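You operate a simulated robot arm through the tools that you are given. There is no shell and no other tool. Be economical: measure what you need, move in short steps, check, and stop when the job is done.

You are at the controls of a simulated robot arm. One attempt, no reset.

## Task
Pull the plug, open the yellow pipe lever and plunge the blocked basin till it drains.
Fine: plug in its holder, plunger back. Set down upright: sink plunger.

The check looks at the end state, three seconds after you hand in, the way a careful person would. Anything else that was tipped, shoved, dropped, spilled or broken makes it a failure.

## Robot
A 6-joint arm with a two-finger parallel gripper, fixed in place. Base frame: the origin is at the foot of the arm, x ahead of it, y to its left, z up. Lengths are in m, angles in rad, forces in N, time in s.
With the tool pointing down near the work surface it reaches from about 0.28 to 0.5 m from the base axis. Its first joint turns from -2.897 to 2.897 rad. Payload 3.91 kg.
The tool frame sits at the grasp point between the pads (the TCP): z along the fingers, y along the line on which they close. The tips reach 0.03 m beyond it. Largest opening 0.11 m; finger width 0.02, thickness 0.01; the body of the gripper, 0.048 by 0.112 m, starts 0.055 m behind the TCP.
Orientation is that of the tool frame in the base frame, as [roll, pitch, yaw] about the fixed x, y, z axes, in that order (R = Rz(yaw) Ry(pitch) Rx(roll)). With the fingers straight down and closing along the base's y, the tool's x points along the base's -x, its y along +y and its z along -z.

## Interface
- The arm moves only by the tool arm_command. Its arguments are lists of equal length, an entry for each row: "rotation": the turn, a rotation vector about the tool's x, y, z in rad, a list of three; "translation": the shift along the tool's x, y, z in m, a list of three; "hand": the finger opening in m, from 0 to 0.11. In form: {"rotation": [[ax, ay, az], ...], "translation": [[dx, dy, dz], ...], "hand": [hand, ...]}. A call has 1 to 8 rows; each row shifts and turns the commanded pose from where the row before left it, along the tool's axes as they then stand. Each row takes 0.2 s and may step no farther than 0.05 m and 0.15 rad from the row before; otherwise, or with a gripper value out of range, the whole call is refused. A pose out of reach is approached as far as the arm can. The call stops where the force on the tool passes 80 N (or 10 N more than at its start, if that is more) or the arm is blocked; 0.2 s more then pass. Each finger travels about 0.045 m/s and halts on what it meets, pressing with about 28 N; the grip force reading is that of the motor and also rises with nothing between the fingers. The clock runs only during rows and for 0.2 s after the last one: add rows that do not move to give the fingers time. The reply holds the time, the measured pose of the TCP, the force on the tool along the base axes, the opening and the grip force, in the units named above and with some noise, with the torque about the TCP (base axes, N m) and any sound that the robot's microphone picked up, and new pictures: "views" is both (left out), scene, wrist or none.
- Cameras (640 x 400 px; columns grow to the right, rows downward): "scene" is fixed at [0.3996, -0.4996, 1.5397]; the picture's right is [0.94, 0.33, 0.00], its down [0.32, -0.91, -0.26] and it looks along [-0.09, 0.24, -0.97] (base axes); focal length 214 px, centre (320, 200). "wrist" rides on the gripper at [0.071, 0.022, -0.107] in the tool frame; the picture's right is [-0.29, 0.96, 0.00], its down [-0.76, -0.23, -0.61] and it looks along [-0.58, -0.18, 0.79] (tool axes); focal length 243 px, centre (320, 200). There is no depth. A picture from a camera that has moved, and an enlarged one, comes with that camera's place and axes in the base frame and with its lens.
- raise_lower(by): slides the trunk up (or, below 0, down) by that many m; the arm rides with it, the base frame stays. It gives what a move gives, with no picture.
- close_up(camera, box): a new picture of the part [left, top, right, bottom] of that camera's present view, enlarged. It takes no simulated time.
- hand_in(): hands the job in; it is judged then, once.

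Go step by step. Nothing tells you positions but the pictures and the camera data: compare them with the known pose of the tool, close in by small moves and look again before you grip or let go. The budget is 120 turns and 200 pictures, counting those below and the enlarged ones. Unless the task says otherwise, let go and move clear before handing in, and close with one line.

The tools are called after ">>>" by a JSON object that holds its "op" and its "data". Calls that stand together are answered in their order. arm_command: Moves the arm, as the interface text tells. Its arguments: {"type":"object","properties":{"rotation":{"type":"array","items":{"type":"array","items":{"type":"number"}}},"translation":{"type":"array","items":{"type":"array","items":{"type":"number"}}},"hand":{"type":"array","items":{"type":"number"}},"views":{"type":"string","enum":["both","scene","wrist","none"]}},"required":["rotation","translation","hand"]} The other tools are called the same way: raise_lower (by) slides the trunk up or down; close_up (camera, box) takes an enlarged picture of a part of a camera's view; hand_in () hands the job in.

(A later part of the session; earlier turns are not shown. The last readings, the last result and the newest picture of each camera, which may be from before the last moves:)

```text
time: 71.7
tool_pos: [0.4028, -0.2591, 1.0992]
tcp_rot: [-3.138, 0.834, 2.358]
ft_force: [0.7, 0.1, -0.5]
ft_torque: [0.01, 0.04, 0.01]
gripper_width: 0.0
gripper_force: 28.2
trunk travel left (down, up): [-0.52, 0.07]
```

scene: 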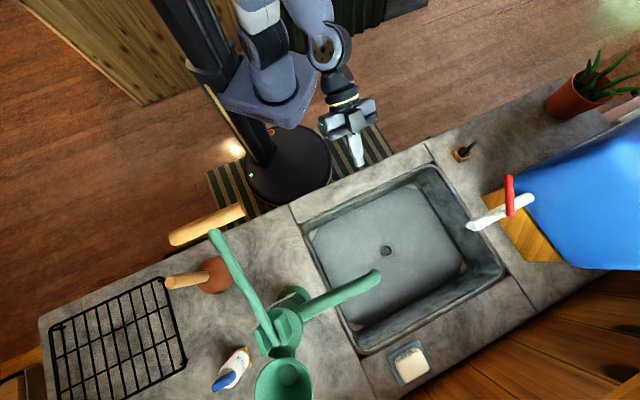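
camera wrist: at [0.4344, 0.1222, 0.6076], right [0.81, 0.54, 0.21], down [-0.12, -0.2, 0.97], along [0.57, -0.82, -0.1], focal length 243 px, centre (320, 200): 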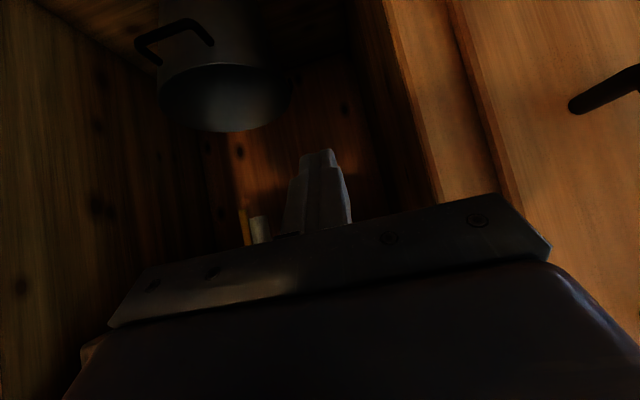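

>>> {"op": "raise_lower", "data": {"by": -0.04}}

>>> {"op": "arm_command", "data": {"rotation": [[0.0407, 0, 0.037], [0.0407, 0, 0.037], [0.0407, 0, 0.037], [0.0407, 0, 0.037], [0.0407, 0, 0.037], [0.0407, 0, 0.037], [0.0407, 0, 0.037], [0.0407, 0, 0.037]], "translation": [[0, -0.044, 0], [0, -0.044, 0], [0, -0.044, 0], [0, -0.044, 0], [0, -0.044, 0], [0, -0.044, 0], [0, -0.044, 0], [0, -0.044, 0]], "hand": [0, 0, 0, 0, 0, 0, 0, 0]}}

```text
time: 72.5
tool_pos: [0.404, -0.2584, 1.0601]
tcp_rot: [-3.138, 0.835, 2.358]
ft_force: [-0.6, -1.1, -0.6]
ft_torque: [-0.03, 0.02, 0.02]
gripper_width: 0.0
gripper_force: 28.1
trunk travel left (down, up): [-0.48, 0.11]
```

```text
time: 74.3
tool_pos: [0.1133, -0.4536, 1.0605]
tcp_rot: [-3.139, 0.834, 1.918]
ft_force: [-0.3, 0.1, -0.5]
ft_torque: [0.01, 0.03, -0.04]
gripper_width: 0.0
gripper_force: 27.8
trunk travel left (down, up): [-0.48, 0.11]
camera wrist: at [0.0903, -0.3272, 1.0788], right [0.97, 0.14, 0.21], down [-0.2, -0.13, 0.97], along [0.17, -0.98, -0.1], focal length 243 px, centre (320, 200)
```

scene: 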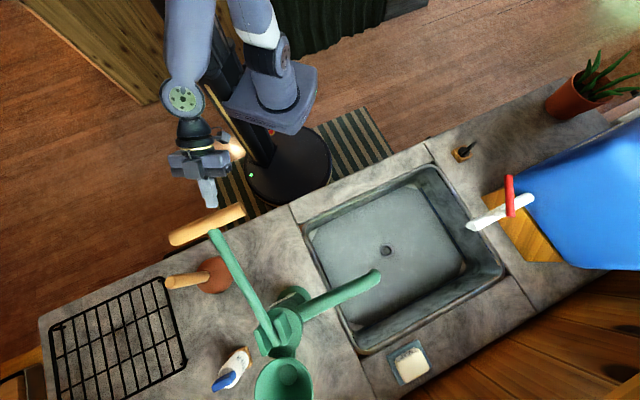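
wrist: 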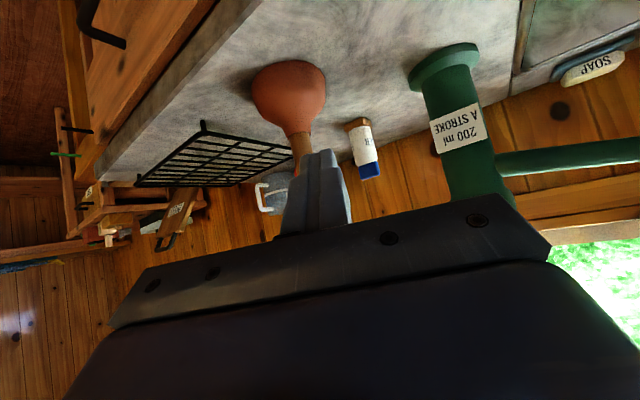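

The plunger handle is near (0.137, -0.650), with the pump's wooden lever handle higher up (z≈1.24) to its right. I'll keep low, tilt to 1.2 and approach to a standoff with open fingers.

>>> {"op": "arm_command", "data": {"rotation": [[0, -0.122, 0], [0, -0.122, 0], [0, -0.122, 0], [0, 0, 0], [0, 0, 0], [0, 0, 0]], "translation": [[0, 0, 0], [0, 0, 0], [0, 0, 0], [0.014, -0.022, 0.0054], [0, -0.022, 0], [-0.0145, 0, 0.0373]], "hand": [0.01, 0.03, 0.05, 0.07, 0.07, 0.07]}}

>>> {"op": "close_up", "data": {"camera": "scene", "box": [140, 170, 280, 310]}}

```text
time: 75.7
tool_pos: [0.087, -0.5073, 1.046]
tcp_rot: [-3.138, 1.201, 1.921]
ft_force: [0.1, 0.1, 0.3]
ft_torque: [-0.02, 0.01, 0.0]
gripper_width: 0.0701
gripper_force: 0.0
trunk travel left (down, up): [-0.48, 0.11]
camera wrist: at [0.0645, -0.3812, 1.0179], right [0.94, 0.23, 0.27], down [-0.32, 0.2, 0.93], along [0.16, -0.95, 0.26], focal length 243 px, centre (320, 200)
```

scene: 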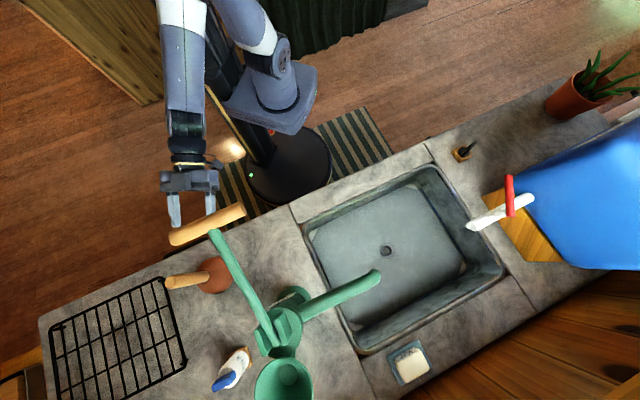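
wrist: 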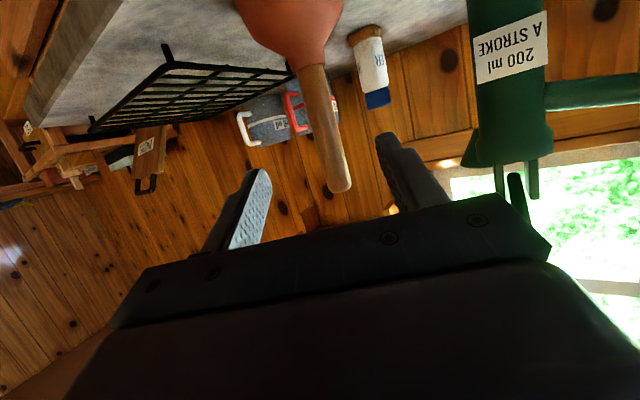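

```text
2.86 times, centred on (210, 240) of scene
camera zoom: at [0.3996, -0.4996, 1.5397], right [0.94, 0.33, 0.0], down [0.32, -0.91, -0.26], along [-0.09, 0.24, -0.97], focal length 613 px, centre (634, 86)
```

zoom: 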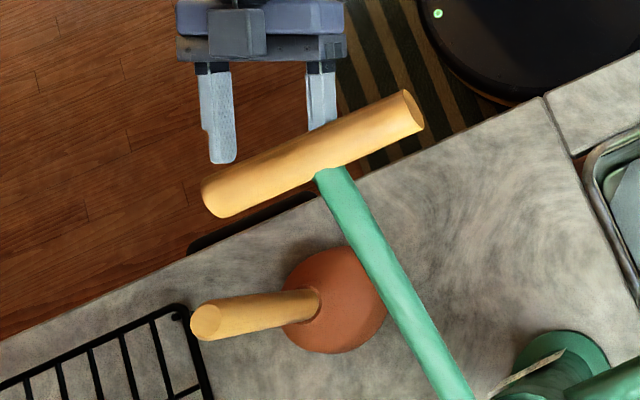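

Well aligned; the handle is 0.15 m straight ahead. Advancing.

>>> {"op": "arm_command", "data": {"rotation": [[0, 0, 0], [0, 0, 0], [0, 0, 0]], "translation": [[-0.0136, -0.001, 0.035], [-0.0136, -0.001, 0.035], [-0.0136, -0.001, 0.035]], "hand": [0.07, 0.07, 0.07]}}

```text
time: 76.5
tool_pos: [0.1224, -0.613, 1.0443]
tcp_rot: [-3.14, 1.2, 1.919]
ft_force: [-0.1, -0.8, -0.5]
ft_torque: [-0.01, 0.01, -0.03]
gripper_width: 0.0701
gripper_force: 0.0
trunk travel left (down, up): [-0.48, 0.11]
camera wrist: at [0.1002, -0.488, 1.0174], right [0.94, 0.23, 0.27], down [-0.32, 0.2, 0.93], along [0.16, -0.95, 0.26], focal length 243 px, centre (320, 200)
```

scene: 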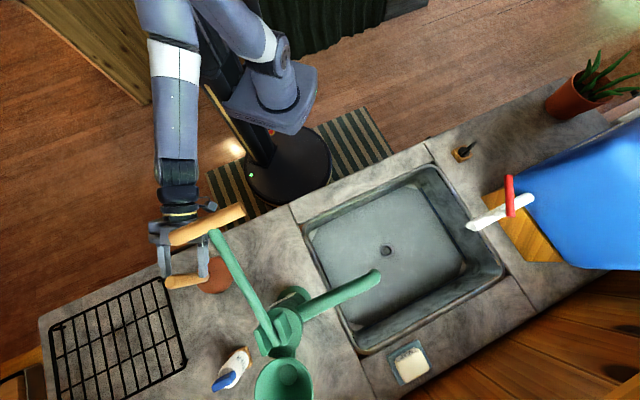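
wrist: 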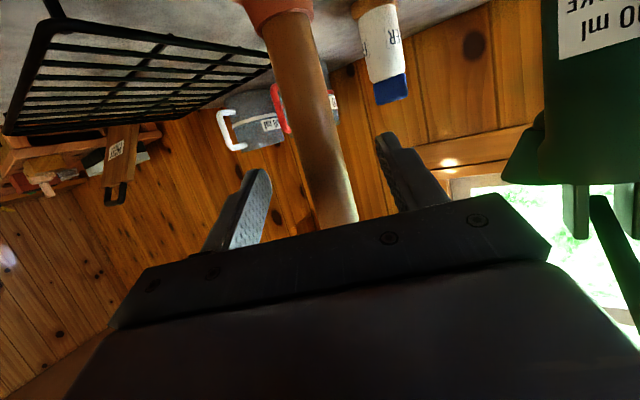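

>>> {"op": "arm_command", "data": {"rotation": [[0, 0, 0], [0, 0, 0]], "translation": [[-0.0072, 0.004, 0.0185], [-0.0072, 0, 0.0185]], "hand": [0.07, 0.07], "views": "wrist"}}

>>> {"op": "close_up", "data": {"camera": "scene", "box": [130, 190, 260, 310]}}

```text
time: 77.1
tool_pos: [0.1395, -0.6489, 1.0458]
tcp_rot: [-3.138, 1.203, 1.92]
ft_force: [0.3, -0.1, -0.3]
ft_torque: [0.01, 0.0, -0.02]
gripper_width: 0.0697
gripper_force: 0.1
trunk travel left (down, up): [-0.48, 0.11]
camera wrist: at [0.1175, -0.5241, 1.0177], right [0.94, 0.23, 0.27], down [-0.32, 0.2, 0.93], along [0.16, -0.95, 0.26], focal length 243 px, centre (320, 200)
```

wrist: 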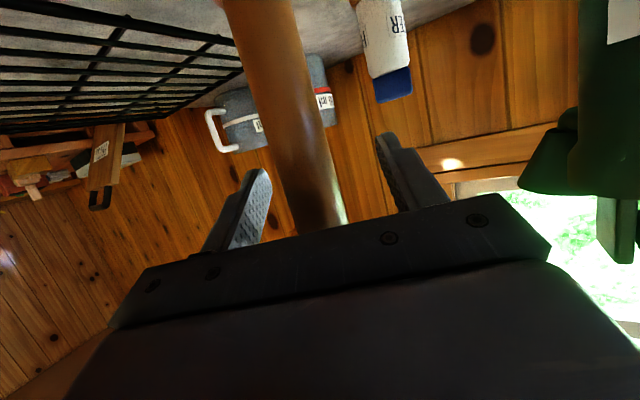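

```text
3.33 times, centred on (195, 250) of scene
camera zoom: at [0.3996, -0.4996, 1.5397], right [0.94, 0.33, 0.0], down [0.32, -0.91, -0.26], along [-0.09, 0.24, -0.97], focal length 715 px, centre (737, 33)
```

zoom: 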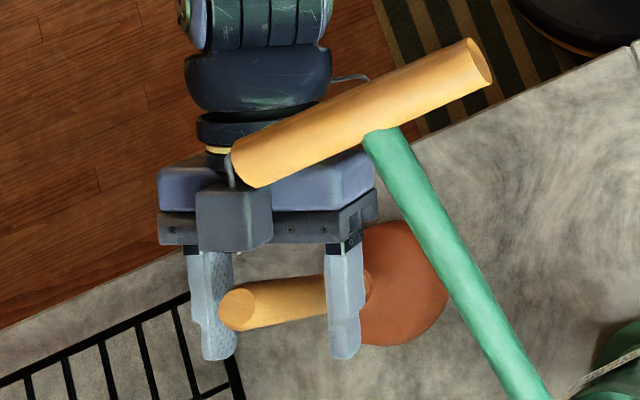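

The handle is between the fingers. Closing.

>>> {"op": "arm_command", "data": {"rotation": [[0, 0, 0], [0, 0, 0], [0, 0, 0], [0, 0, 0]], "translation": [[0, 0, 0], [0, 0, 0], [0, 0, 0], [0, 0, 0]], "hand": [0.045, 0.03, 0.015, 0.01], "views": "wrist"}}

```text
time: 78.1
tool_pos: [0.1389, -0.6501, 1.0454]
tcp_rot: [-3.139, 1.203, 1.92]
ft_force: [-3.6, -1.2, 2.3]
ft_torque: [-0.08, 0.36, 0.04]
gripper_width: 0.0257
gripper_force: 27.8
trunk travel left (down, up): [-0.48, 0.11]
camera wrist: at [0.1168, -0.5238, 1.0178], right [0.94, 0.23, 0.27], down [-0.31, 0.2, 0.93], along [0.16, -0.95, 0.26], focal length 243 px, centre (320, 200)
```

wrist: 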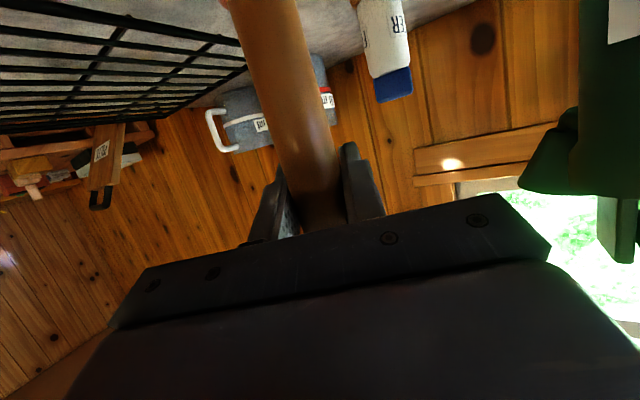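

The plunger is gripped at 0.026 m. I'll lift it 3.5 cm and pull straight back, away from the pump lever.

>>> {"op": "arm_command", "data": {"rotation": [[0, 0, 0], [0, 0, 0], [0, 0, 0], [0, 0, 0], [0, 0, 0], [0, 0, 0]], "translation": [[-0.0164, 0, -0.0063], [-0.0164, 0, -0.0063], [0.0126, 0, -0.0327], [0.0126, 0, -0.0327], [0.0126, 0, -0.0327], [0.0126, 0, -0.0327]], "hand": [0.0, 0.0, 0.0, 0.0, 0.0, 0.0]}}

```text
time: 79.5
tool_pos: [0.0919, -0.5172, 1.0806]
tcp_rot: [-3.138, 1.204, 1.921]
ft_force: [-0.3, -0.1, -1.4]
ft_torque: [0.0, -0.05, 0.0]
gripper_width: 0.0258
gripper_force: 27.9
trunk travel left (down, up): [-0.48, 0.11]
camera wrist: at [0.0694, -0.3919, 1.0525], right [0.94, 0.23, 0.27], down [-0.32, 0.2, 0.93], along [0.16, -0.95, 0.26], focal length 243 px, centre (320, 200)
```

scene: 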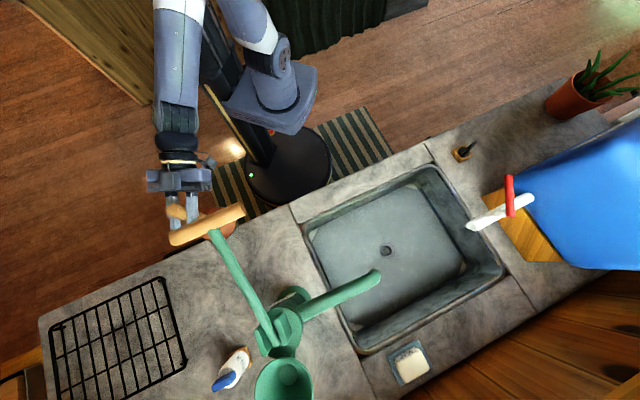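
wrist: 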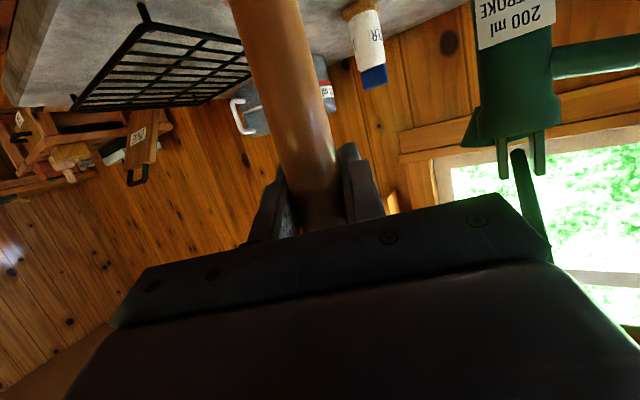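

I'll retract slightly more, then sweep around toward the sink, staying below the pump lever.

>>> {"op": "arm_command", "data": {"rotation": [[0, 0, 0], [-0.0513, 0, -0.0197], [-0.0513, 0, -0.0197], [-0.0513, 0, -0.0197], [-0.0513, 0, -0.0197], [-0.0513, 0, -0.0197], [-0.0513, 0, -0.0197], [-0.0513, 0, -0.0197]], "translation": [[0.0108, 0, -0.028], [0, 0.044, 0], [0, 0.044, 0], [0, 0.044, 0], [0, 0.044, 0], [0, 0.044, 0], [0, 0.044, 0], [0, 0.044, 0]], "hand": [0, 0, 0, 0, 0, 0, 0, 0], "views": "scene"}}

```text
time: 81.3
tool_pos: [0.3369, -0.3473, 1.0765]
tcp_rot: [3.138, 1.199, 2.305]
ft_force: [0.0, -0.3, -2.8]
ft_torque: [-0.06, 0.0, 0.02]
gripper_width: 0.0258
gripper_force: 27.8
out of reach, approached as far as the arm can: row 8
trunk travel left (down, up): [-0.48, 0.11]
```

scene: 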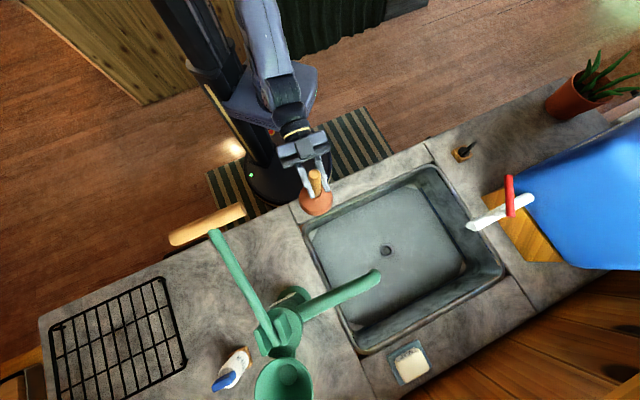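

The plunger is held upright above the counter edge. I'll raise it a bit and move it over the drain.

>>> {"op": "raise_lower", "data": {"by": 0.03}}

>>> {"op": "arm_command", "data": {"rotation": [[-0.0466, 0, -0.0181], [-0.0466, 0, -0.0181], [-0.0466, 0, -0.0181], [-0.0466, 0, -0.0181], [0, 0, 0], [0, 0, 0]], "translation": [[-0.0138, 0.03, 0.0354], [-0.0138, 0.03, 0.0354], [-0.0138, 0.025, 0.0354], [-0.0138, 0.02, 0.0354], [-0.0138, 0.005, 0.0354], [-0.0138, 0.0, 0.0354]], "hand": [0, 0, 0, 0, 0, 0]}}

```text
time: 82.0
tool_pos: [0.336, -0.348, 1.1088]
tcp_rot: [3.137, 1.201, 2.303]
ft_force: [-0.6, 0.4, -3.2]
ft_torque: [0.02, -0.02, 0.0]
gripper_width: 0.0259
gripper_force: 28.4
trunk travel left (down, up): [-0.51, 0.08]
```

```text
time: 83.5
tool_pos: [0.5777, -0.4244, 1.1103]
tcp_rot: [3.137, 1.201, 2.504]
ft_force: [-0.3, 0.9, -2.7]
ft_torque: [-0.01, 0.02, 0.01]
gripper_width: 0.0257
gripper_force: 27.9
out of reach, approached as far as the arm can: row 1, 2
trunk travel left (down, up): [-0.51, 0.08]
camera wrist: at [0.4901, -0.3331, 1.083], right [0.65, 0.71, 0.27], down [-0.37, -0.01, 0.93], along [0.66, -0.71, 0.25], focal length 243 px, centre (320, 200)
```

scene: 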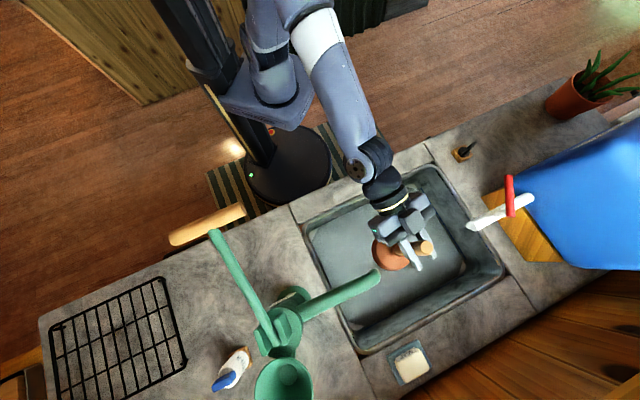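
wrist: 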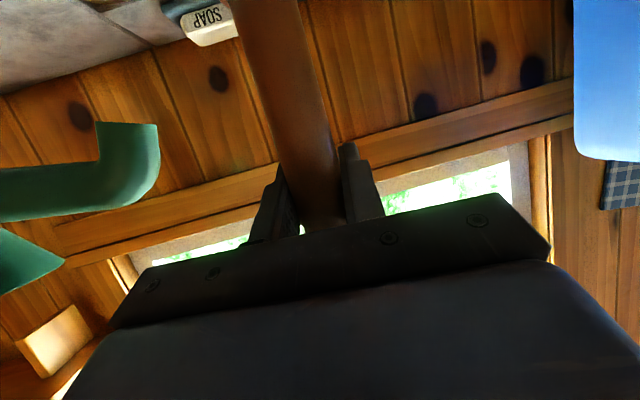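

Now I'll shift the plunger's axis over the drain at about (0.625, -0.400), then lower with the trunk.

>>> {"op": "arm_command", "data": {"rotation": [[0, 0, 0], [0, 0, 0]], "translation": [[-0.008, 0.024, 0.0206], [0, 0.0235, 0]], "hand": [0, 0], "views": "none"}}

>>> {"op": "raise_lower", "data": {"by": -0.13}}

>>> {"op": "arm_command", "data": {"rotation": [[0, 0, 0]], "translation": [[0, 0, 0]], "hand": [0]}}

>>> {"op": "close_up", "data": {"camera": "scene", "box": [340, 190, 460, 290]}}

```text
time: 84.0
tool_pos: [0.6134, -0.4094, 1.1045]
tcp_rot: [3.112, 1.169, 2.504]
ft_force: [0.3, 0.3, -2.0]
ft_torque: [-0.01, -0.04, -0.02]
gripper_width: 0.0256
gripper_force: 28.2
out of reach, approached as far as the arm can: row 2
trunk travel left (down, up): [-0.51, 0.08]
```

```text
time: 85.6
tool_pos: [0.6129, -0.4087, 0.9741]
tcp_rot: [3.108, 1.173, 2.503]
ft_force: [0.2, -0.1, -1.4]
ft_torque: [-0.01, -0.01, -0.02]
gripper_width: 0.0257
gripper_force: 28.2
trunk travel left (down, up): [-0.38, 0.21]
```

```text
time: 86.0
tool_pos: [0.613, -0.4101, 0.9748]
tcp_rot: [3.11, 1.17, 2.502]
ft_force: [0.2, 0.4, -2.4]
ft_torque: [0.01, -0.01, -0.01]
gripper_width: 0.0256
gripper_force: 28.0
trunk travel left (down, up): [-0.38, 0.21]
camera wrist: at [0.5217, -0.3198, 0.9516], right [0.64, 0.72, 0.28], down [-0.35, -0.05, 0.93], along [0.68, -0.69, 0.22], focal length 243 px, centre (320, 200)
```

scene: 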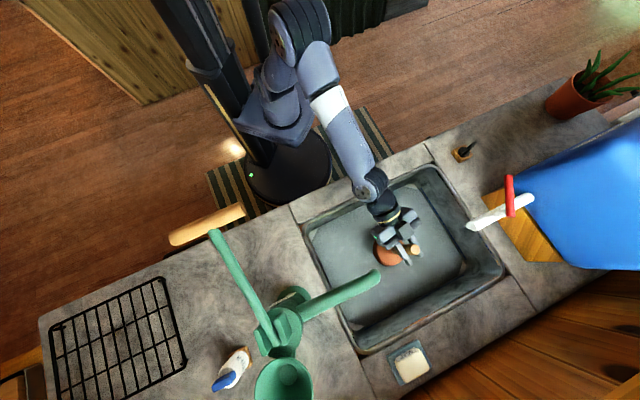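
wrist: 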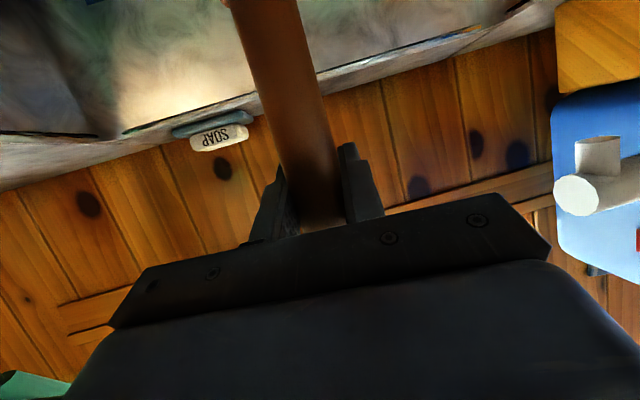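

```text
4.00 times, centred on (400, 240) of scene
camera zoom: at [0.3996, -0.4996, 1.5397], right [0.94, 0.33, 0.0], down [0.32, -0.91, -0.26], along [-0.09, 0.24, -0.97], focal length 858 px, centre (0, 40)
```

zoom: 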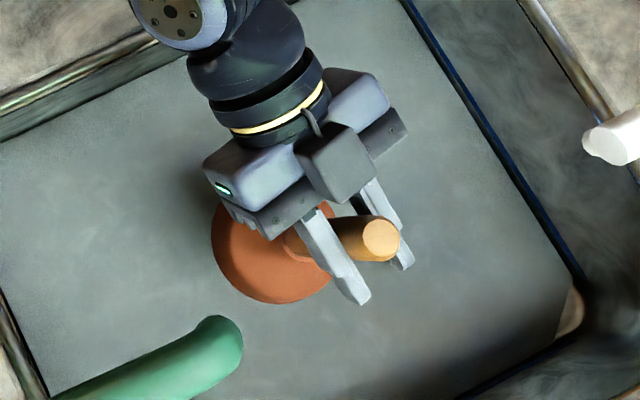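

The arm is near its reach limit at this height, so I'll trade: arm up, trunk down, while correcting position over the drain.

>>> {"op": "arm_command", "data": {"rotation": [[0, 0, 0], [0, 0, 0]], "translation": [[-0.0276, 0, -0.0117], [-0.0276, 0, -0.0117]], "hand": [0, 0], "views": "none"}}

>>> {"op": "raise_lower", "data": {"by": -0.09}}

>>> {"op": "arm_command", "data": {"rotation": [[0, 0, 0]], "translation": [[0, 0, 0]], "hand": [0], "views": "none"}}

```text
time: 86.6
tool_pos: [0.6134, -0.4094, 1.017]
tcp_rot: [3.062, 1.172, 2.461]
ft_force: [-0.4, -1.3, -3.2]
ft_torque: [-0.1, 0.03, 0.02]
gripper_width: 0.0255
gripper_force: 27.9
out of reach, approached as far as the arm can: row 1, 2
trunk travel left (down, up): [-0.38, 0.21]
```

```text
time: 87.9
tool_pos: [0.6142, -0.4089, 0.9267]
tcp_rot: [3.102, 1.174, 2.502]
ft_force: [0.0, 0.6, -2.9]
ft_torque: [0.0, -0.02, -0.02]
gripper_width: 0.0256
gripper_force: 28.2
trunk travel left (down, up): [-0.29, 0.3]
```

```text
time: 88.3
tool_pos: [0.6143, -0.4092, 0.9265]
tcp_rot: [3.101, 1.172, 2.503]
ft_force: [-0.5, 0.5, -2.3]
ft_torque: [0.0, -0.01, 0.0]
gripper_width: 0.0256
gripper_force: 28.2
trunk travel left (down, up): [-0.29, 0.3]
```

>>> {"op": "arm_command", "data": {"rotation": [[-0.006, 0, -0.0195], [0, 0, 0]], "translation": [[0, 0.014, 0], [0, 0, 0]], "hand": [0, 0]}}

>>> {"op": "close_up", "data": {"camera": "scene", "box": [340, 190, 460, 290]}}

```text
time: 88.9
tool_pos: [0.6218, -0.3968, 0.9275]
tcp_rot: [3.141, 1.173, 2.553]
ft_force: [0.1, -0.2, -2.6]
ft_torque: [-0.02, -0.02, -0.02]
gripper_width: 0.0256
gripper_force: 28.1
trunk travel left (down, up): [-0.29, 0.3]
camera wrist: at [0.5287, -0.3089, 0.9032], right [0.62, 0.73, 0.27], down [-0.35, -0.04, 0.94], along [0.7, -0.68, 0.23], focal length 243 px, centre (320, 200)
```

scene: 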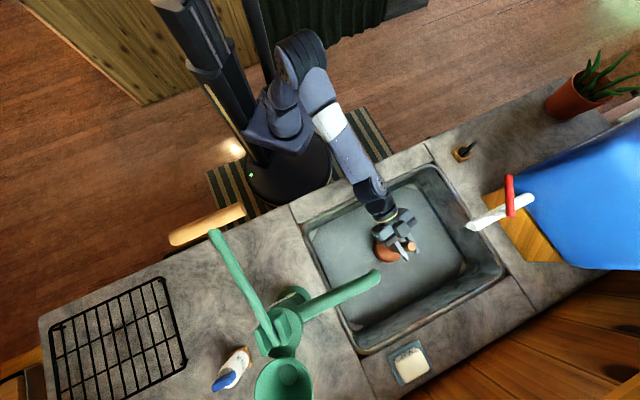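
wrist: 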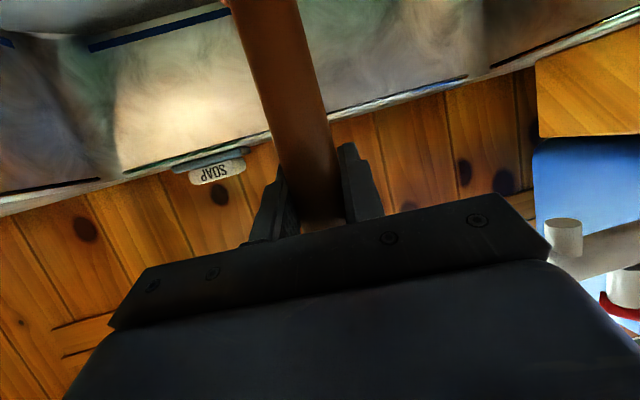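

```text
4.00 times, centred on (400, 240) of scene
camera zoom: at [0.3996, -0.4996, 1.5397], right [0.94, 0.33, 0.0], down [0.32, -0.91, -0.26], along [-0.09, 0.24, -0.97], focal length 858 px, centre (0, 40)
```

zoom: 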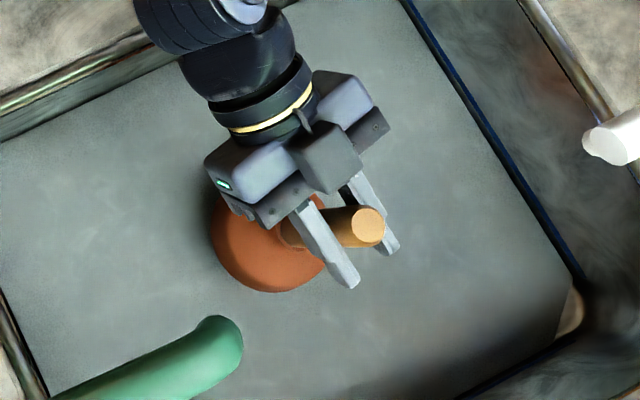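

Position is good: (0.622, -0.397). I'll restore the pitch to bring the cup upright over the drain and lower to contact.

>>> {"op": "arm_command", "data": {"rotation": [[0, -0.03, 0], [0, 0, 0], [0, 0, 0], [0, 0, 0]], "translation": [[0, 0, 0], [0.0093, 0, 0.0036], [0.0093, 0, 0.0036], [0.0093, 0, 0.0036]], "hand": [0, 0, 0, 0], "views": "scene"}}

>>> {"op": "close_up", "data": {"camera": "scene", "box": [340, 190, 460, 290]}}

```text
time: 89.9
tool_pos: [0.6236, -0.3927, 0.9197]
tcp_rot: [3.126, 1.188, 2.554]
ft_force: [0.5, -0.2, -2.2]
ft_torque: [-0.01, -0.02, 0.03]
gripper_width: 0.0254
gripper_force: 27.9
out of reach, approached as far as the arm can: row 2, 3, 4
trunk travel left (down, up): [-0.29, 0.3]
```

scene: 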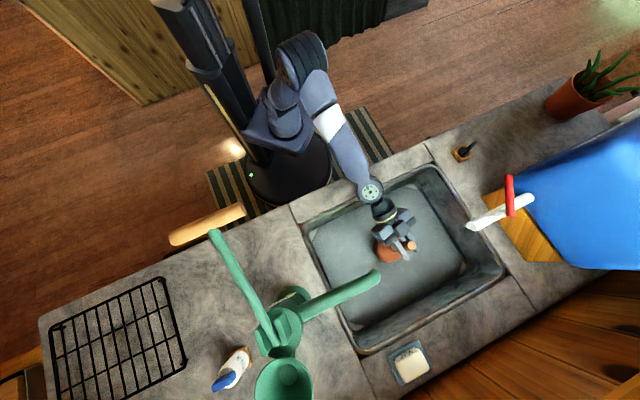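

```text
4.00 times, centred on (400, 240) of scene
camera zoom: at [0.3996, -0.4996, 1.5397], right [0.94, 0.33, 0.0], down [0.32, -0.91, -0.26], along [-0.09, 0.24, -0.97], focal length 858 px, centre (0, 40)
```

zoom: 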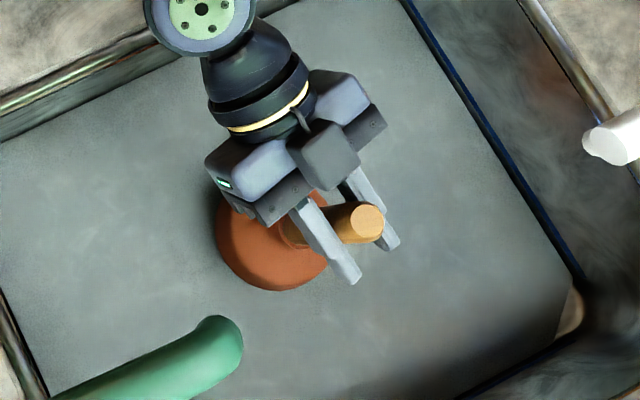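

The arm can't go lower in this posture, so the trunk will do the vertical strokes. I'll make a small lateral fix, then lower to contact.

>>> {"op": "arm_command", "data": {"rotation": [[0, 0, 0]], "translation": [[0, -0.005, 0]], "hand": [0], "views": "none"}}

>>> {"op": "raise_lower", "data": {"by": -0.015}}

>>> {"op": "raise_lower", "data": {"by": -0.01}}

>>> {"op": "close_up", "data": {"camera": "scene", "box": [340, 190, 460, 290]}}

```text
time: 90.3
tool_pos: [0.6236, -0.3953, 0.9204]
tcp_rot: [3.134, 1.197, 2.554]
ft_force: [0.5, -0.2, -2.6]
ft_torque: [0.02, 0.0, 0.0]
gripper_width: 0.0254
gripper_force: 27.8
trunk travel left (down, up): [-0.29, 0.3]
```

```text
time: 90.9
tool_pos: [0.6234, -0.3956, 0.9043]
tcp_rot: [3.131, 1.196, 2.55]
ft_force: [-0.5, 0.0, -1.7]
ft_torque: [-0.03, -0.01, 0.0]
gripper_width: 0.0252
gripper_force: 28.1
trunk travel left (down, up): [-0.275, 0.315]
```

```text
time: 91.5
tool_pos: [0.6214, -0.394, 0.9041]
tcp_rot: [3.129, 1.213, 2.553]
ft_force: [-0.1, -1.3, 36.0]
ft_torque: [-0.25, -0.12, 0.09]
gripper_width: 0.0254
gripper_force: 28.1
trunk travel left (down, up): [-0.265, 0.325]
```

```text
4.00 times, centred on (400, 240) of scene
camera zoom: at [0.3996, -0.4996, 1.5397], right [0.94, 0.33, 0.0], down [0.32, -0.91, -0.26], along [-0.09, 0.24, -0.97], focal length 858 px, centre (0, 40)
```

zoom: 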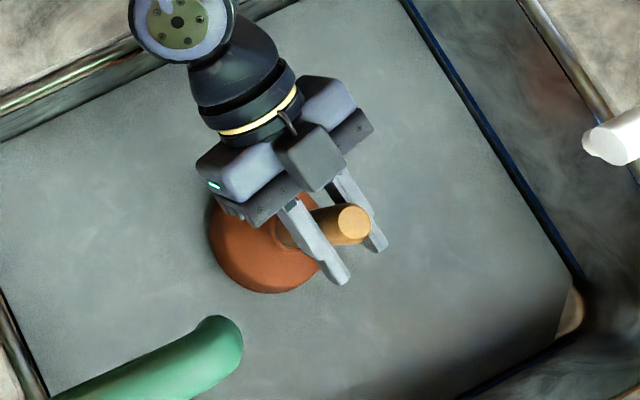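

Cup is seated over the drain with 36 N. I'll pump with strokes.

>>> {"op": "raise_lower", "data": {"by": -0.008}}

>>> {"op": "raise_lower", "data": {"by": 0.04}}

>>> {"op": "raise_lower", "data": {"by": -0.04}}

>>> {"op": "raise_lower", "data": {"by": 0.04}}

>>> {"op": "raise_lower", "data": {"by": -0.04}}

>>> {"op": "close_up", "data": {"camera": "scene", "box": [290, 140, 530, 360]}}

```text
time: 92.1
tool_pos: [0.6231, -0.3944, 0.8952]
tcp_rot: [3.132, 1.214, 2.552]
ft_force: [-0.9, 0.4, 39.9]
ft_torque: [-0.09, 0.01, 0.11]
gripper_width: 0.0256
gripper_force: 27.8
trunk travel left (down, up): [-0.257, 0.333]
```

```text
time: 92.9
tool_pos: [0.6229, -0.3956, 0.9243]
tcp_rot: [3.132, 1.193, 2.553]
ft_force: [0.6, -0.4, -1.6]
ft_torque: [-0.01, 0.01, 0.0]
gripper_width: 0.0255
gripper_force: 27.9
trunk travel left (down, up): [-0.297, 0.293]
```

```text
time: 93.7
tool_pos: [0.6236, -0.3947, 0.8955]
tcp_rot: [3.129, 1.213, 2.555]
ft_force: [4.2, -3.2, 32.5]
ft_torque: [-0.24, 0.01, 0.01]
gripper_width: 0.0255
gripper_force: 28.0
trunk travel left (down, up): [-0.257, 0.333]
```

```text
time: 94.5
tool_pos: [0.6225, -0.3956, 0.9259]
tcp_rot: [3.133, 1.193, 2.551]
ft_force: [0.3, 1.0, -2.2]
ft_torque: [0.0, 0.03, 0.0]
gripper_width: 0.0255
gripper_force: 28.1
trunk travel left (down, up): [-0.297, 0.293]
```

```text
time: 95.4
tool_pos: [0.6228, -0.3946, 0.8964]
tcp_rot: [3.13, 1.212, 2.553]
ft_force: [3.6, -3.8, 31.7]
ft_torque: [-0.27, 0.11, 0.07]
gripper_width: 0.0254
gripper_force: 27.9
trunk travel left (down, up): [-0.257, 0.333]
```

```text
1.82 times, centred on (410, 250) of scene
camera zoom: at [0.3996, -0.4996, 1.5397], right [0.94, 0.33, 0.0], down [0.32, -0.91, -0.26], along [-0.09, 0.24, -0.97], focal length 390 px, centre (156, 109)
```

zoom: 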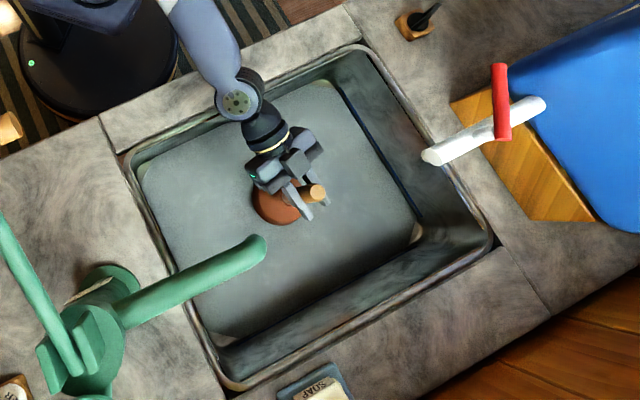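

No visible change yet. I'll try deeper strokes.

>>> {"op": "raise_lower", "data": {"by": -0.015}}

>>> {"op": "raise_lower", "data": {"by": 0.04}}

>>> {"op": "raise_lower", "data": {"by": -0.04}}

>>> {"op": "raise_lower", "data": {"by": 0.04}}

>>> {"op": "raise_lower", "data": {"by": -0.04}}

>>> {"op": "close_up", "data": {"camera": "scene", "box": [290, 140, 530, 360]}}

```text
time: 96.0
tool_pos: [0.6227, -0.3948, 0.8819]
tcp_rot: [3.13, 1.214, 2.551]
ft_force: [3.8, -2.2, 40.4]
ft_torque: [-0.12, 0.05, 0.04]
gripper_width: 0.0255
gripper_force: 28.0
trunk travel left (down, up): [-0.242, 0.348]
```

```text
time: 96.8
tool_pos: [0.6235, -0.396, 0.9097]
tcp_rot: [3.131, 1.194, 2.551]
ft_force: [1.4, 0.9, -1.8]
ft_torque: [-0.02, -0.01, 0.0]
gripper_width: 0.0255
gripper_force: 27.6
trunk travel left (down, up): [-0.282, 0.308]
```

```text
time: 97.7
tool_pos: [0.6222, -0.3943, 0.8805]
tcp_rot: [3.129, 1.212, 2.552]
ft_force: [4.5, -4.6, 33.6]
ft_torque: [-0.29, 0.02, 0.04]
gripper_width: 0.0255
gripper_force: 28.7
trunk travel left (down, up): [-0.242, 0.348]
```

```text
time: 98.5
tool_pos: [0.6236, -0.3941, 0.9101]
tcp_rot: [3.134, 1.193, 2.552]
ft_force: [0.1, 0.0, -2.1]
ft_torque: [0.0, 0.01, -0.03]
gripper_width: 0.0253
gripper_force: 28.4
trunk travel left (down, up): [-0.282, 0.308]
```

```text
time: 99.3
tool_pos: [0.6231, -0.3934, 0.8798]
tcp_rot: [3.132, 1.212, 2.555]
ft_force: [3.7, -3.8, 33.2]
ft_torque: [-0.22, 0.06, 0.04]
gripper_width: 0.0257
gripper_force: 27.5
trunk travel left (down, up): [-0.242, 0.348]
```

```text
1.82 times, centred on (410, 250) of scene
camera zoom: at [0.3996, -0.4996, 1.5397], right [0.94, 0.33, 0.0], down [0.32, -0.91, -0.26], along [-0.09, 0.24, -0.97], focal length 390 px, centre (156, 109)
```

zoom: 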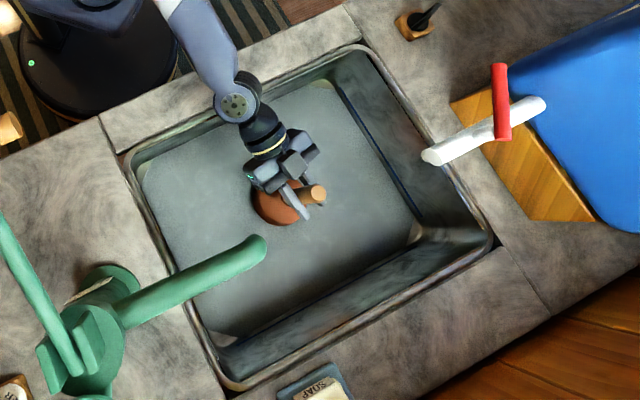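

Force plateaus near 35–40 N, so the handle may be slipping in the grip. I'll compare the basin in detail with the start, and check the wrist view.

>>> {"op": "close_up", "data": {"camera": "scene", "box": [220, 110, 480, 270]}}

>>> {"op": "close_up", "data": {"camera": "scene", "box": [375, 225, 425, 265]}}

>>> {"op": "close_up", "data": {"camera": "wrist", "box": [0, 0, 640, 400]}}

```text
2.46 times, centred on (350, 190) of scene
camera zoom: at [0.3996, -0.4996, 1.5397], right [0.94, 0.33, 0.0], down [0.32, -0.91, -0.26], along [-0.09, 0.24, -0.97], focal length 528 px, centre (246, 225)
```

zoom: 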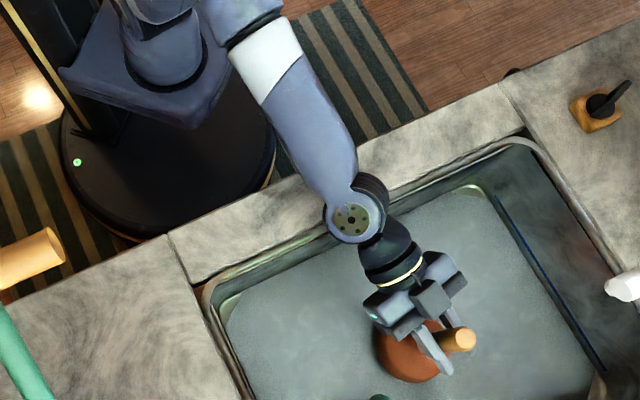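

```text
10.00 times, centred on (400, 245) of scene
camera zoom: at [0.3996, -0.4996, 1.5397], right [0.94, 0.33, 0.0], down [0.32, -0.91, -0.26], along [-0.09, 0.24, -0.97], focal length 2145 px, centre (-480, -250)
```

zoom: 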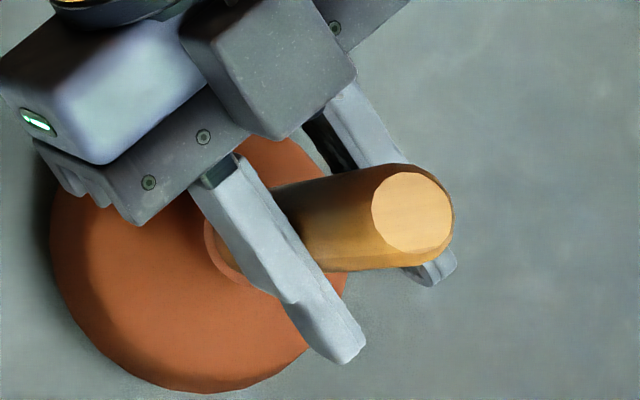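

```text
1.00 times, centred on (320, 200) of wrist (not enlarged: the box is as wide or as high as the picture)
camera zoom: at [0.5299, -0.3084, 0.8518], right [0.61, 0.75, 0.28], down [-0.38, -0.03, 0.92], along [0.7, -0.67, 0.27], focal length 243 px, centre (320, 200)
```

zoom: 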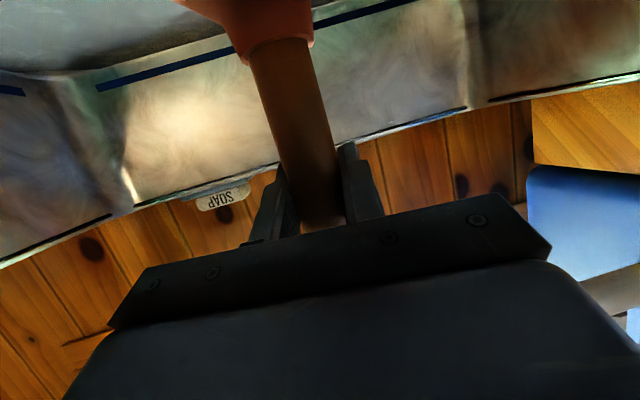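

No visible drop in the basin yet. I'll try faster strokes using the arm itself.

>>> {"op": "arm_command", "data": {"rotation": [[0, 0, 0], [0, 0, 0], [0, 0, 0], [0, 0, 0]], "translation": [[-0.0327, 0, -0.0126], [0.0327, 0, 0.0126], [-0.0327, 0, -0.0126], [0.0327, 0, 0.0126]], "hand": [0, 0, 0, 0], "views": "none"}}

```text
time: 100.3
tool_pos: [0.6277, -0.3889, 0.8808]
tcp_rot: [3.122, 1.212, 2.557]
ft_force: [-2.3, -5.3, 34.3]
ft_torque: [-0.29, 0.43, 0.06]
gripper_width: 0.0258
gripper_force: 28.1
out of reach, approached as far as the arm can: row 1, 2, 3, 4
trunk travel left (down, up): [-0.242, 0.348]
```

>>> {"op": "arm_command", "data": {"rotation": [[0, 0, 0], [0, 0, 0]], "translation": [[-0.0373, 0, -0.0144], [-0.0373, 0, -0.0144]], "hand": [0, 0], "views": "none"}}

>>> {"op": "raise_lower", "data": {"by": -0.06}}

>>> {"op": "arm_command", "data": {"rotation": [[0, 0, 0]], "translation": [[0, 0, 0]], "hand": [0], "views": "scene"}}

```text
time: 100.9
tool_pos: [0.6355, -0.3782, 0.9358]
tcp_rot: [2.598, 1.15, 2.029]
ft_force: [-1.6, -0.8, -3.0]
ft_torque: [-0.03, -0.02, 0.08]
gripper_width: 0.0255
gripper_force: 28.4
out of reach, approached as far as the arm can: row 1
trunk travel left (down, up): [-0.242, 0.348]
```

```text
time: 101.9
tool_pos: [0.6288, -0.3867, 0.8786]
tcp_rot: [3.132, 1.209, 2.552]
ft_force: [-0.7, -0.6, 17.2]
ft_torque: [0.06, 0.34, 0.03]
gripper_width: 0.0255
gripper_force: 27.4
trunk travel left (down, up): [-0.182, 0.408]
```

```text
time: 102.3
tool_pos: [0.6286, -0.3863, 0.8803]
tcp_rot: [3.133, 1.206, 2.553]
ft_force: [4.6, -3.0, 25.2]
ft_torque: [-0.27, 0.03, 0.06]
gripper_width: 0.0254
gripper_force: 28.0
trunk travel left (down, up): [-0.182, 0.408]
```

scene: 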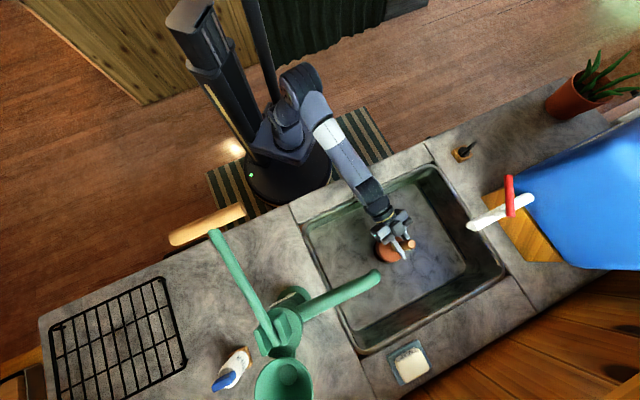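

The basin has visibly changed: the water is going down. I'll take a close look.

>>> {"op": "close_up", "data": {"camera": "scene", "box": [290, 140, 530, 360]}}

```text
1.82 times, centred on (410, 250) of scene
camera zoom: at [0.3996, -0.4996, 1.5397], right [0.94, 0.33, 0.0], down [0.32, -0.91, -0.26], along [-0.09, 0.24, -0.97], focal length 390 px, centre (156, 109)
```

zoom: 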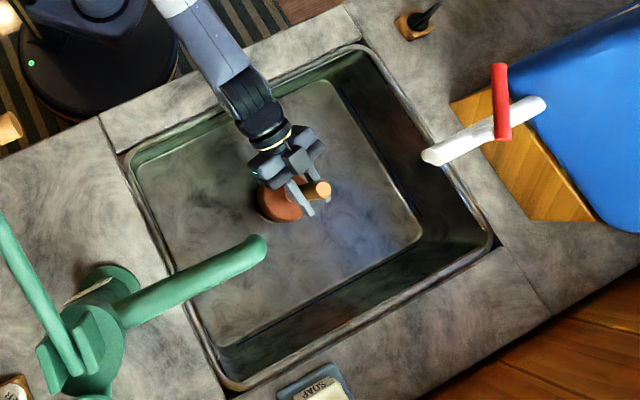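

It looks drained to the metal. A few more fast strokes to make sure, ending lifted.

>>> {"op": "arm_command", "data": {"rotation": [[0, 0, 0], [0, 0, 0], [0, 0, 0], [0, 0, 0], [0, 0, 0], [0, 0, 0], [0, 0, 0]], "translation": [[-0.0327, 0, -0.0126], [0.0327, 0, 0.0126], [-0.0327, 0, -0.0126], [0.0327, 0, 0.0126], [-0.0327, 0, -0.0126], [0.0327, 0, 0.0126], [-0.0327, 0, -0.0126]], "hand": [0, 0, 0, 0, 0, 0, 0], "views": "scene"}}

>>> {"op": "close_up", "data": {"camera": "scene", "box": [290, 140, 530, 360]}}

```text
time: 103.9
tool_pos: [0.6306, -0.3872, 0.9081]
tcp_rot: [3.131, 1.196, 2.552]
ft_force: [-0.6, 0.2, -3.0]
ft_torque: [-0.02, 0.0, 0.0]
gripper_width: 0.0254
gripper_force: 28.3
trunk travel left (down, up): [-0.182, 0.408]
```

scene: 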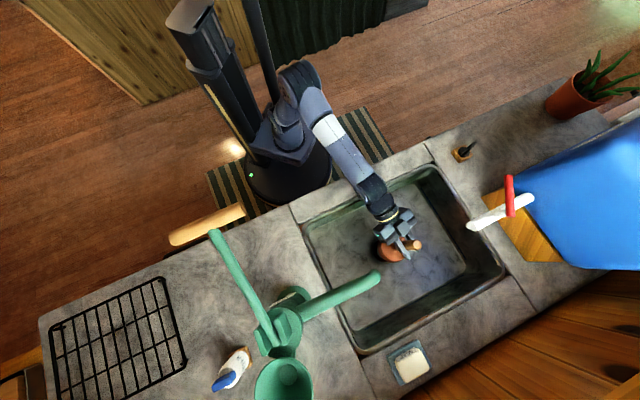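

```text
1.82 times, centred on (410, 250) of scene
camera zoom: at [0.3996, -0.4996, 1.5397], right [0.94, 0.33, 0.0], down [0.32, -0.91, -0.26], along [-0.09, 0.24, -0.97], focal length 390 px, centre (156, 109)
```

zoom: 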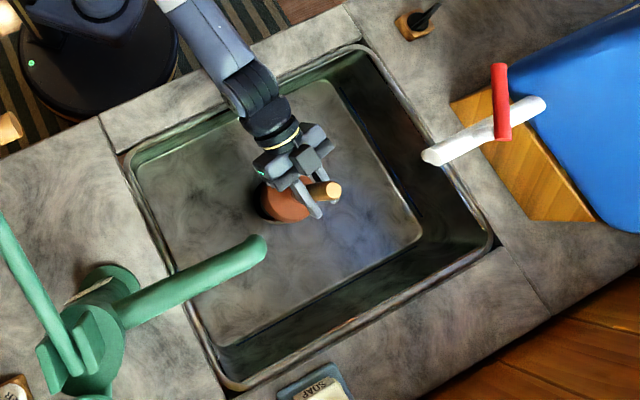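

The basin is drained. Next I'll return the plunger: raise, retract over the counter's front edge and sweep back.

>>> {"op": "raise_lower", "data": {"by": 0.165}}

>>> {"op": "arm_command", "data": {"rotation": [[0, 0, 0], [0, 0, 0], [0, 0, 0], [0, 0, 0], [0, 0, 0], [0, 0, 0]], "translation": [[0.0152, 0, -0.0391], [0.0152, 0, -0.0391], [0.0152, 0, -0.0391], [0.0152, 0, -0.0391], [0.0152, 0, -0.0391], [0.0152, 0, -0.0391]], "hand": [0, 0, 0, 0, 0, 0], "views": "scene"}}

```text
time: 105.8
tool_pos: [0.6296, -0.3883, 1.0735]
tcp_rot: [3.132, 1.198, 2.553]
ft_force: [0.5, -0.3, -2.0]
ft_torque: [0.0, -0.01, -0.01]
gripper_width: 0.0254
gripper_force: 28.5
trunk travel left (down, up): [-0.347, 0.243]
```

```text
time: 107.2
tool_pos: [0.4197, -0.2512, 1.0735]
tcp_rot: [3.131, 1.199, 2.552]
ft_force: [-0.2, -0.8, -2.8]
ft_torque: [0.0, -0.02, -0.02]
gripper_width: 0.0254
gripper_force: 27.5
trunk travel left (down, up): [-0.347, 0.243]
```

scene: 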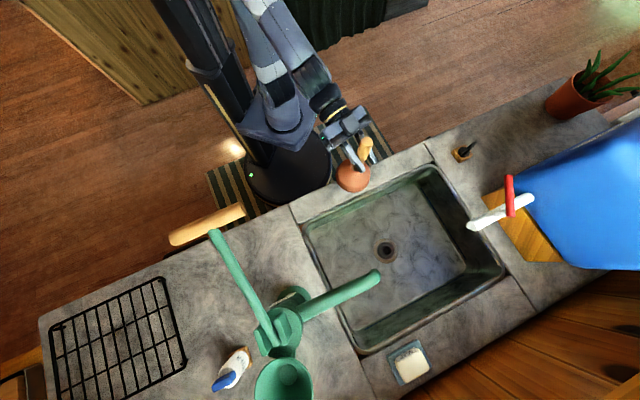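

The sink is empty and the plunger upright. Sweeping back toward its spot.

>>> {"op": "arm_command", "data": {"rotation": [[0.065, 0, 0.0256], [0.065, 0, 0.0256], [0.065, 0, 0.0256], [0.065, 0, 0.0256], [0.065, 0, 0.0256], [0.065, 0, 0.0256], [0.065, 0, 0.0256], [0.065, 0, 0.0256]], "translation": [[0, -0.046, 0], [0, -0.046, 0], [0, -0.046, 0], [0, -0.046, 0], [0, -0.046, 0], [0, -0.046, 0], [0, -0.046, 0], [0, -0.046, 0]], "hand": [0, 0, 0, 0, 0, 0, 0, 0]}}

```text
time: 109.0
tool_pos: [0.1528, -0.4979, 1.0729]
tcp_rot: [3.127, 1.194, 1.99]
ft_force: [0.1, 0.4, -2.0]
ft_torque: [-0.01, 0.03, -0.02]
gripper_width: 0.0255
gripper_force: 27.7
trunk travel left (down, up): [-0.347, 0.243]
camera wrist: at [0.1211, -0.3744, 1.047], right [0.91, 0.3, 0.28], down [-0.33, 0.16, 0.93], along [0.24, -0.94, 0.25], focal length 243 px, centre (320, 200)
```

scene: 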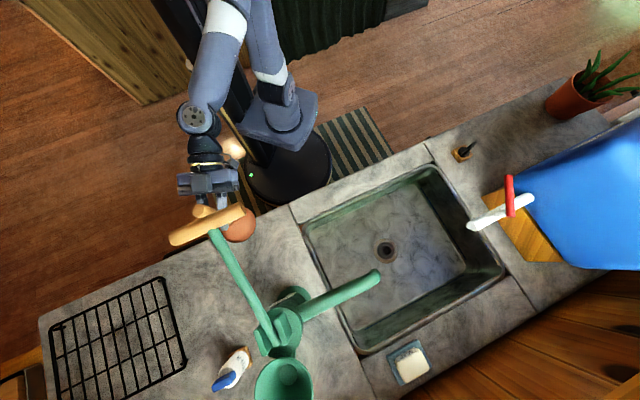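
wrist: 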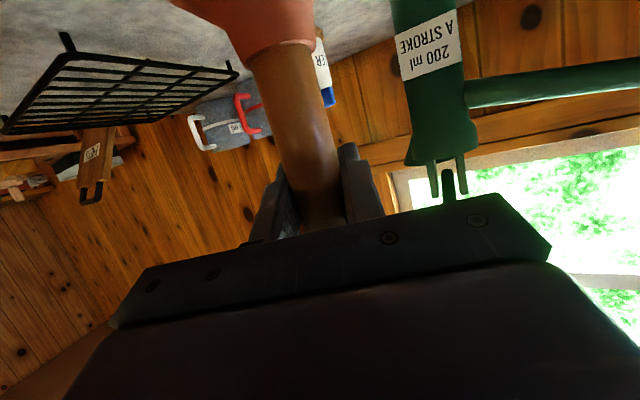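

Next I'll shift left of the pump handle, then extend to the original location at the same height.

>>> {"op": "arm_command", "data": {"rotation": [[0.065, 0, 0.0256], [0, 0, 0], [0, 0, 0], [0, 0, 0], [0, 0, 0], [0, 0, 0]], "translation": [[0, -0.033, 0], [0, -0.033, 0], [-0.0123, 0, 0.0314], [-0.0123, 0, 0.0314], [-0.0123, 0, 0.0314], [-0.0123, 0, 0.0314]], "hand": [0, 0, 0, 0, 0, 0]}}

>>> {"op": "close_up", "data": {"camera": "scene", "box": [130, 190, 260, 310]}}

```text
time: 110.4
tool_pos: [0.141, -0.6495, 1.0711]
tcp_rot: [3.128, 1.196, 1.918]
ft_force: [0.7, 0.6, -0.9]
ft_torque: [-0.04, 0.01, 0.01]
gripper_width: 0.0252
gripper_force: 27.5
trunk travel left (down, up): [-0.347, 0.243]
camera wrist: at [0.1161, -0.5238, 1.0454], right [0.93, 0.24, 0.28], down [-0.32, 0.18, 0.93], along [0.17, -0.95, 0.25], focal length 243 px, centre (320, 200)
```

scene: 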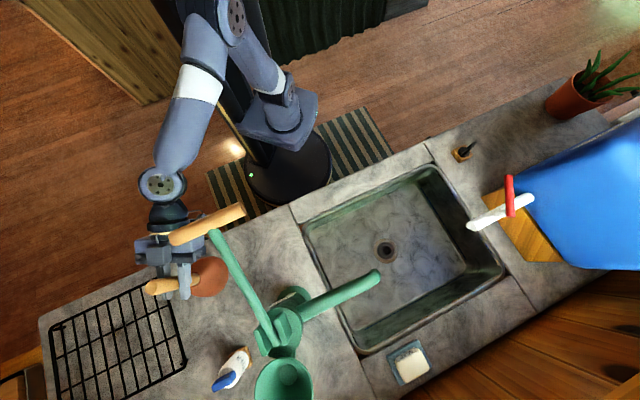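
wrist: 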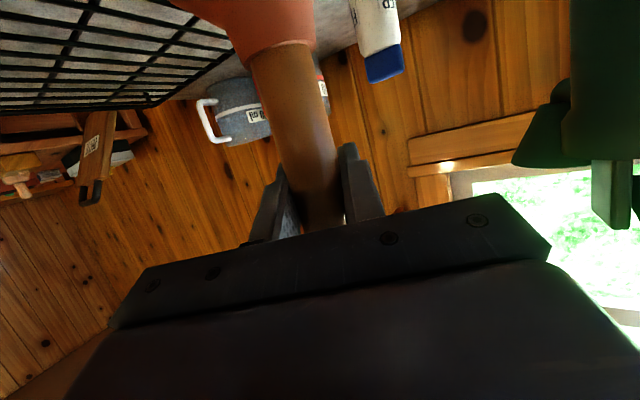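

```text
3.33 times, centred on (195, 250) of scene
camera zoom: at [0.3996, -0.4996, 1.5397], right [0.94, 0.33, 0.0], down [0.32, -0.91, -0.26], along [-0.09, 0.24, -0.97], focal length 715 px, centre (737, 33)
```

zoom: 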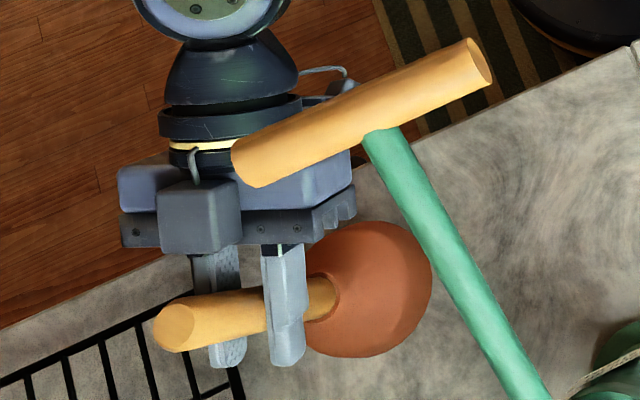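

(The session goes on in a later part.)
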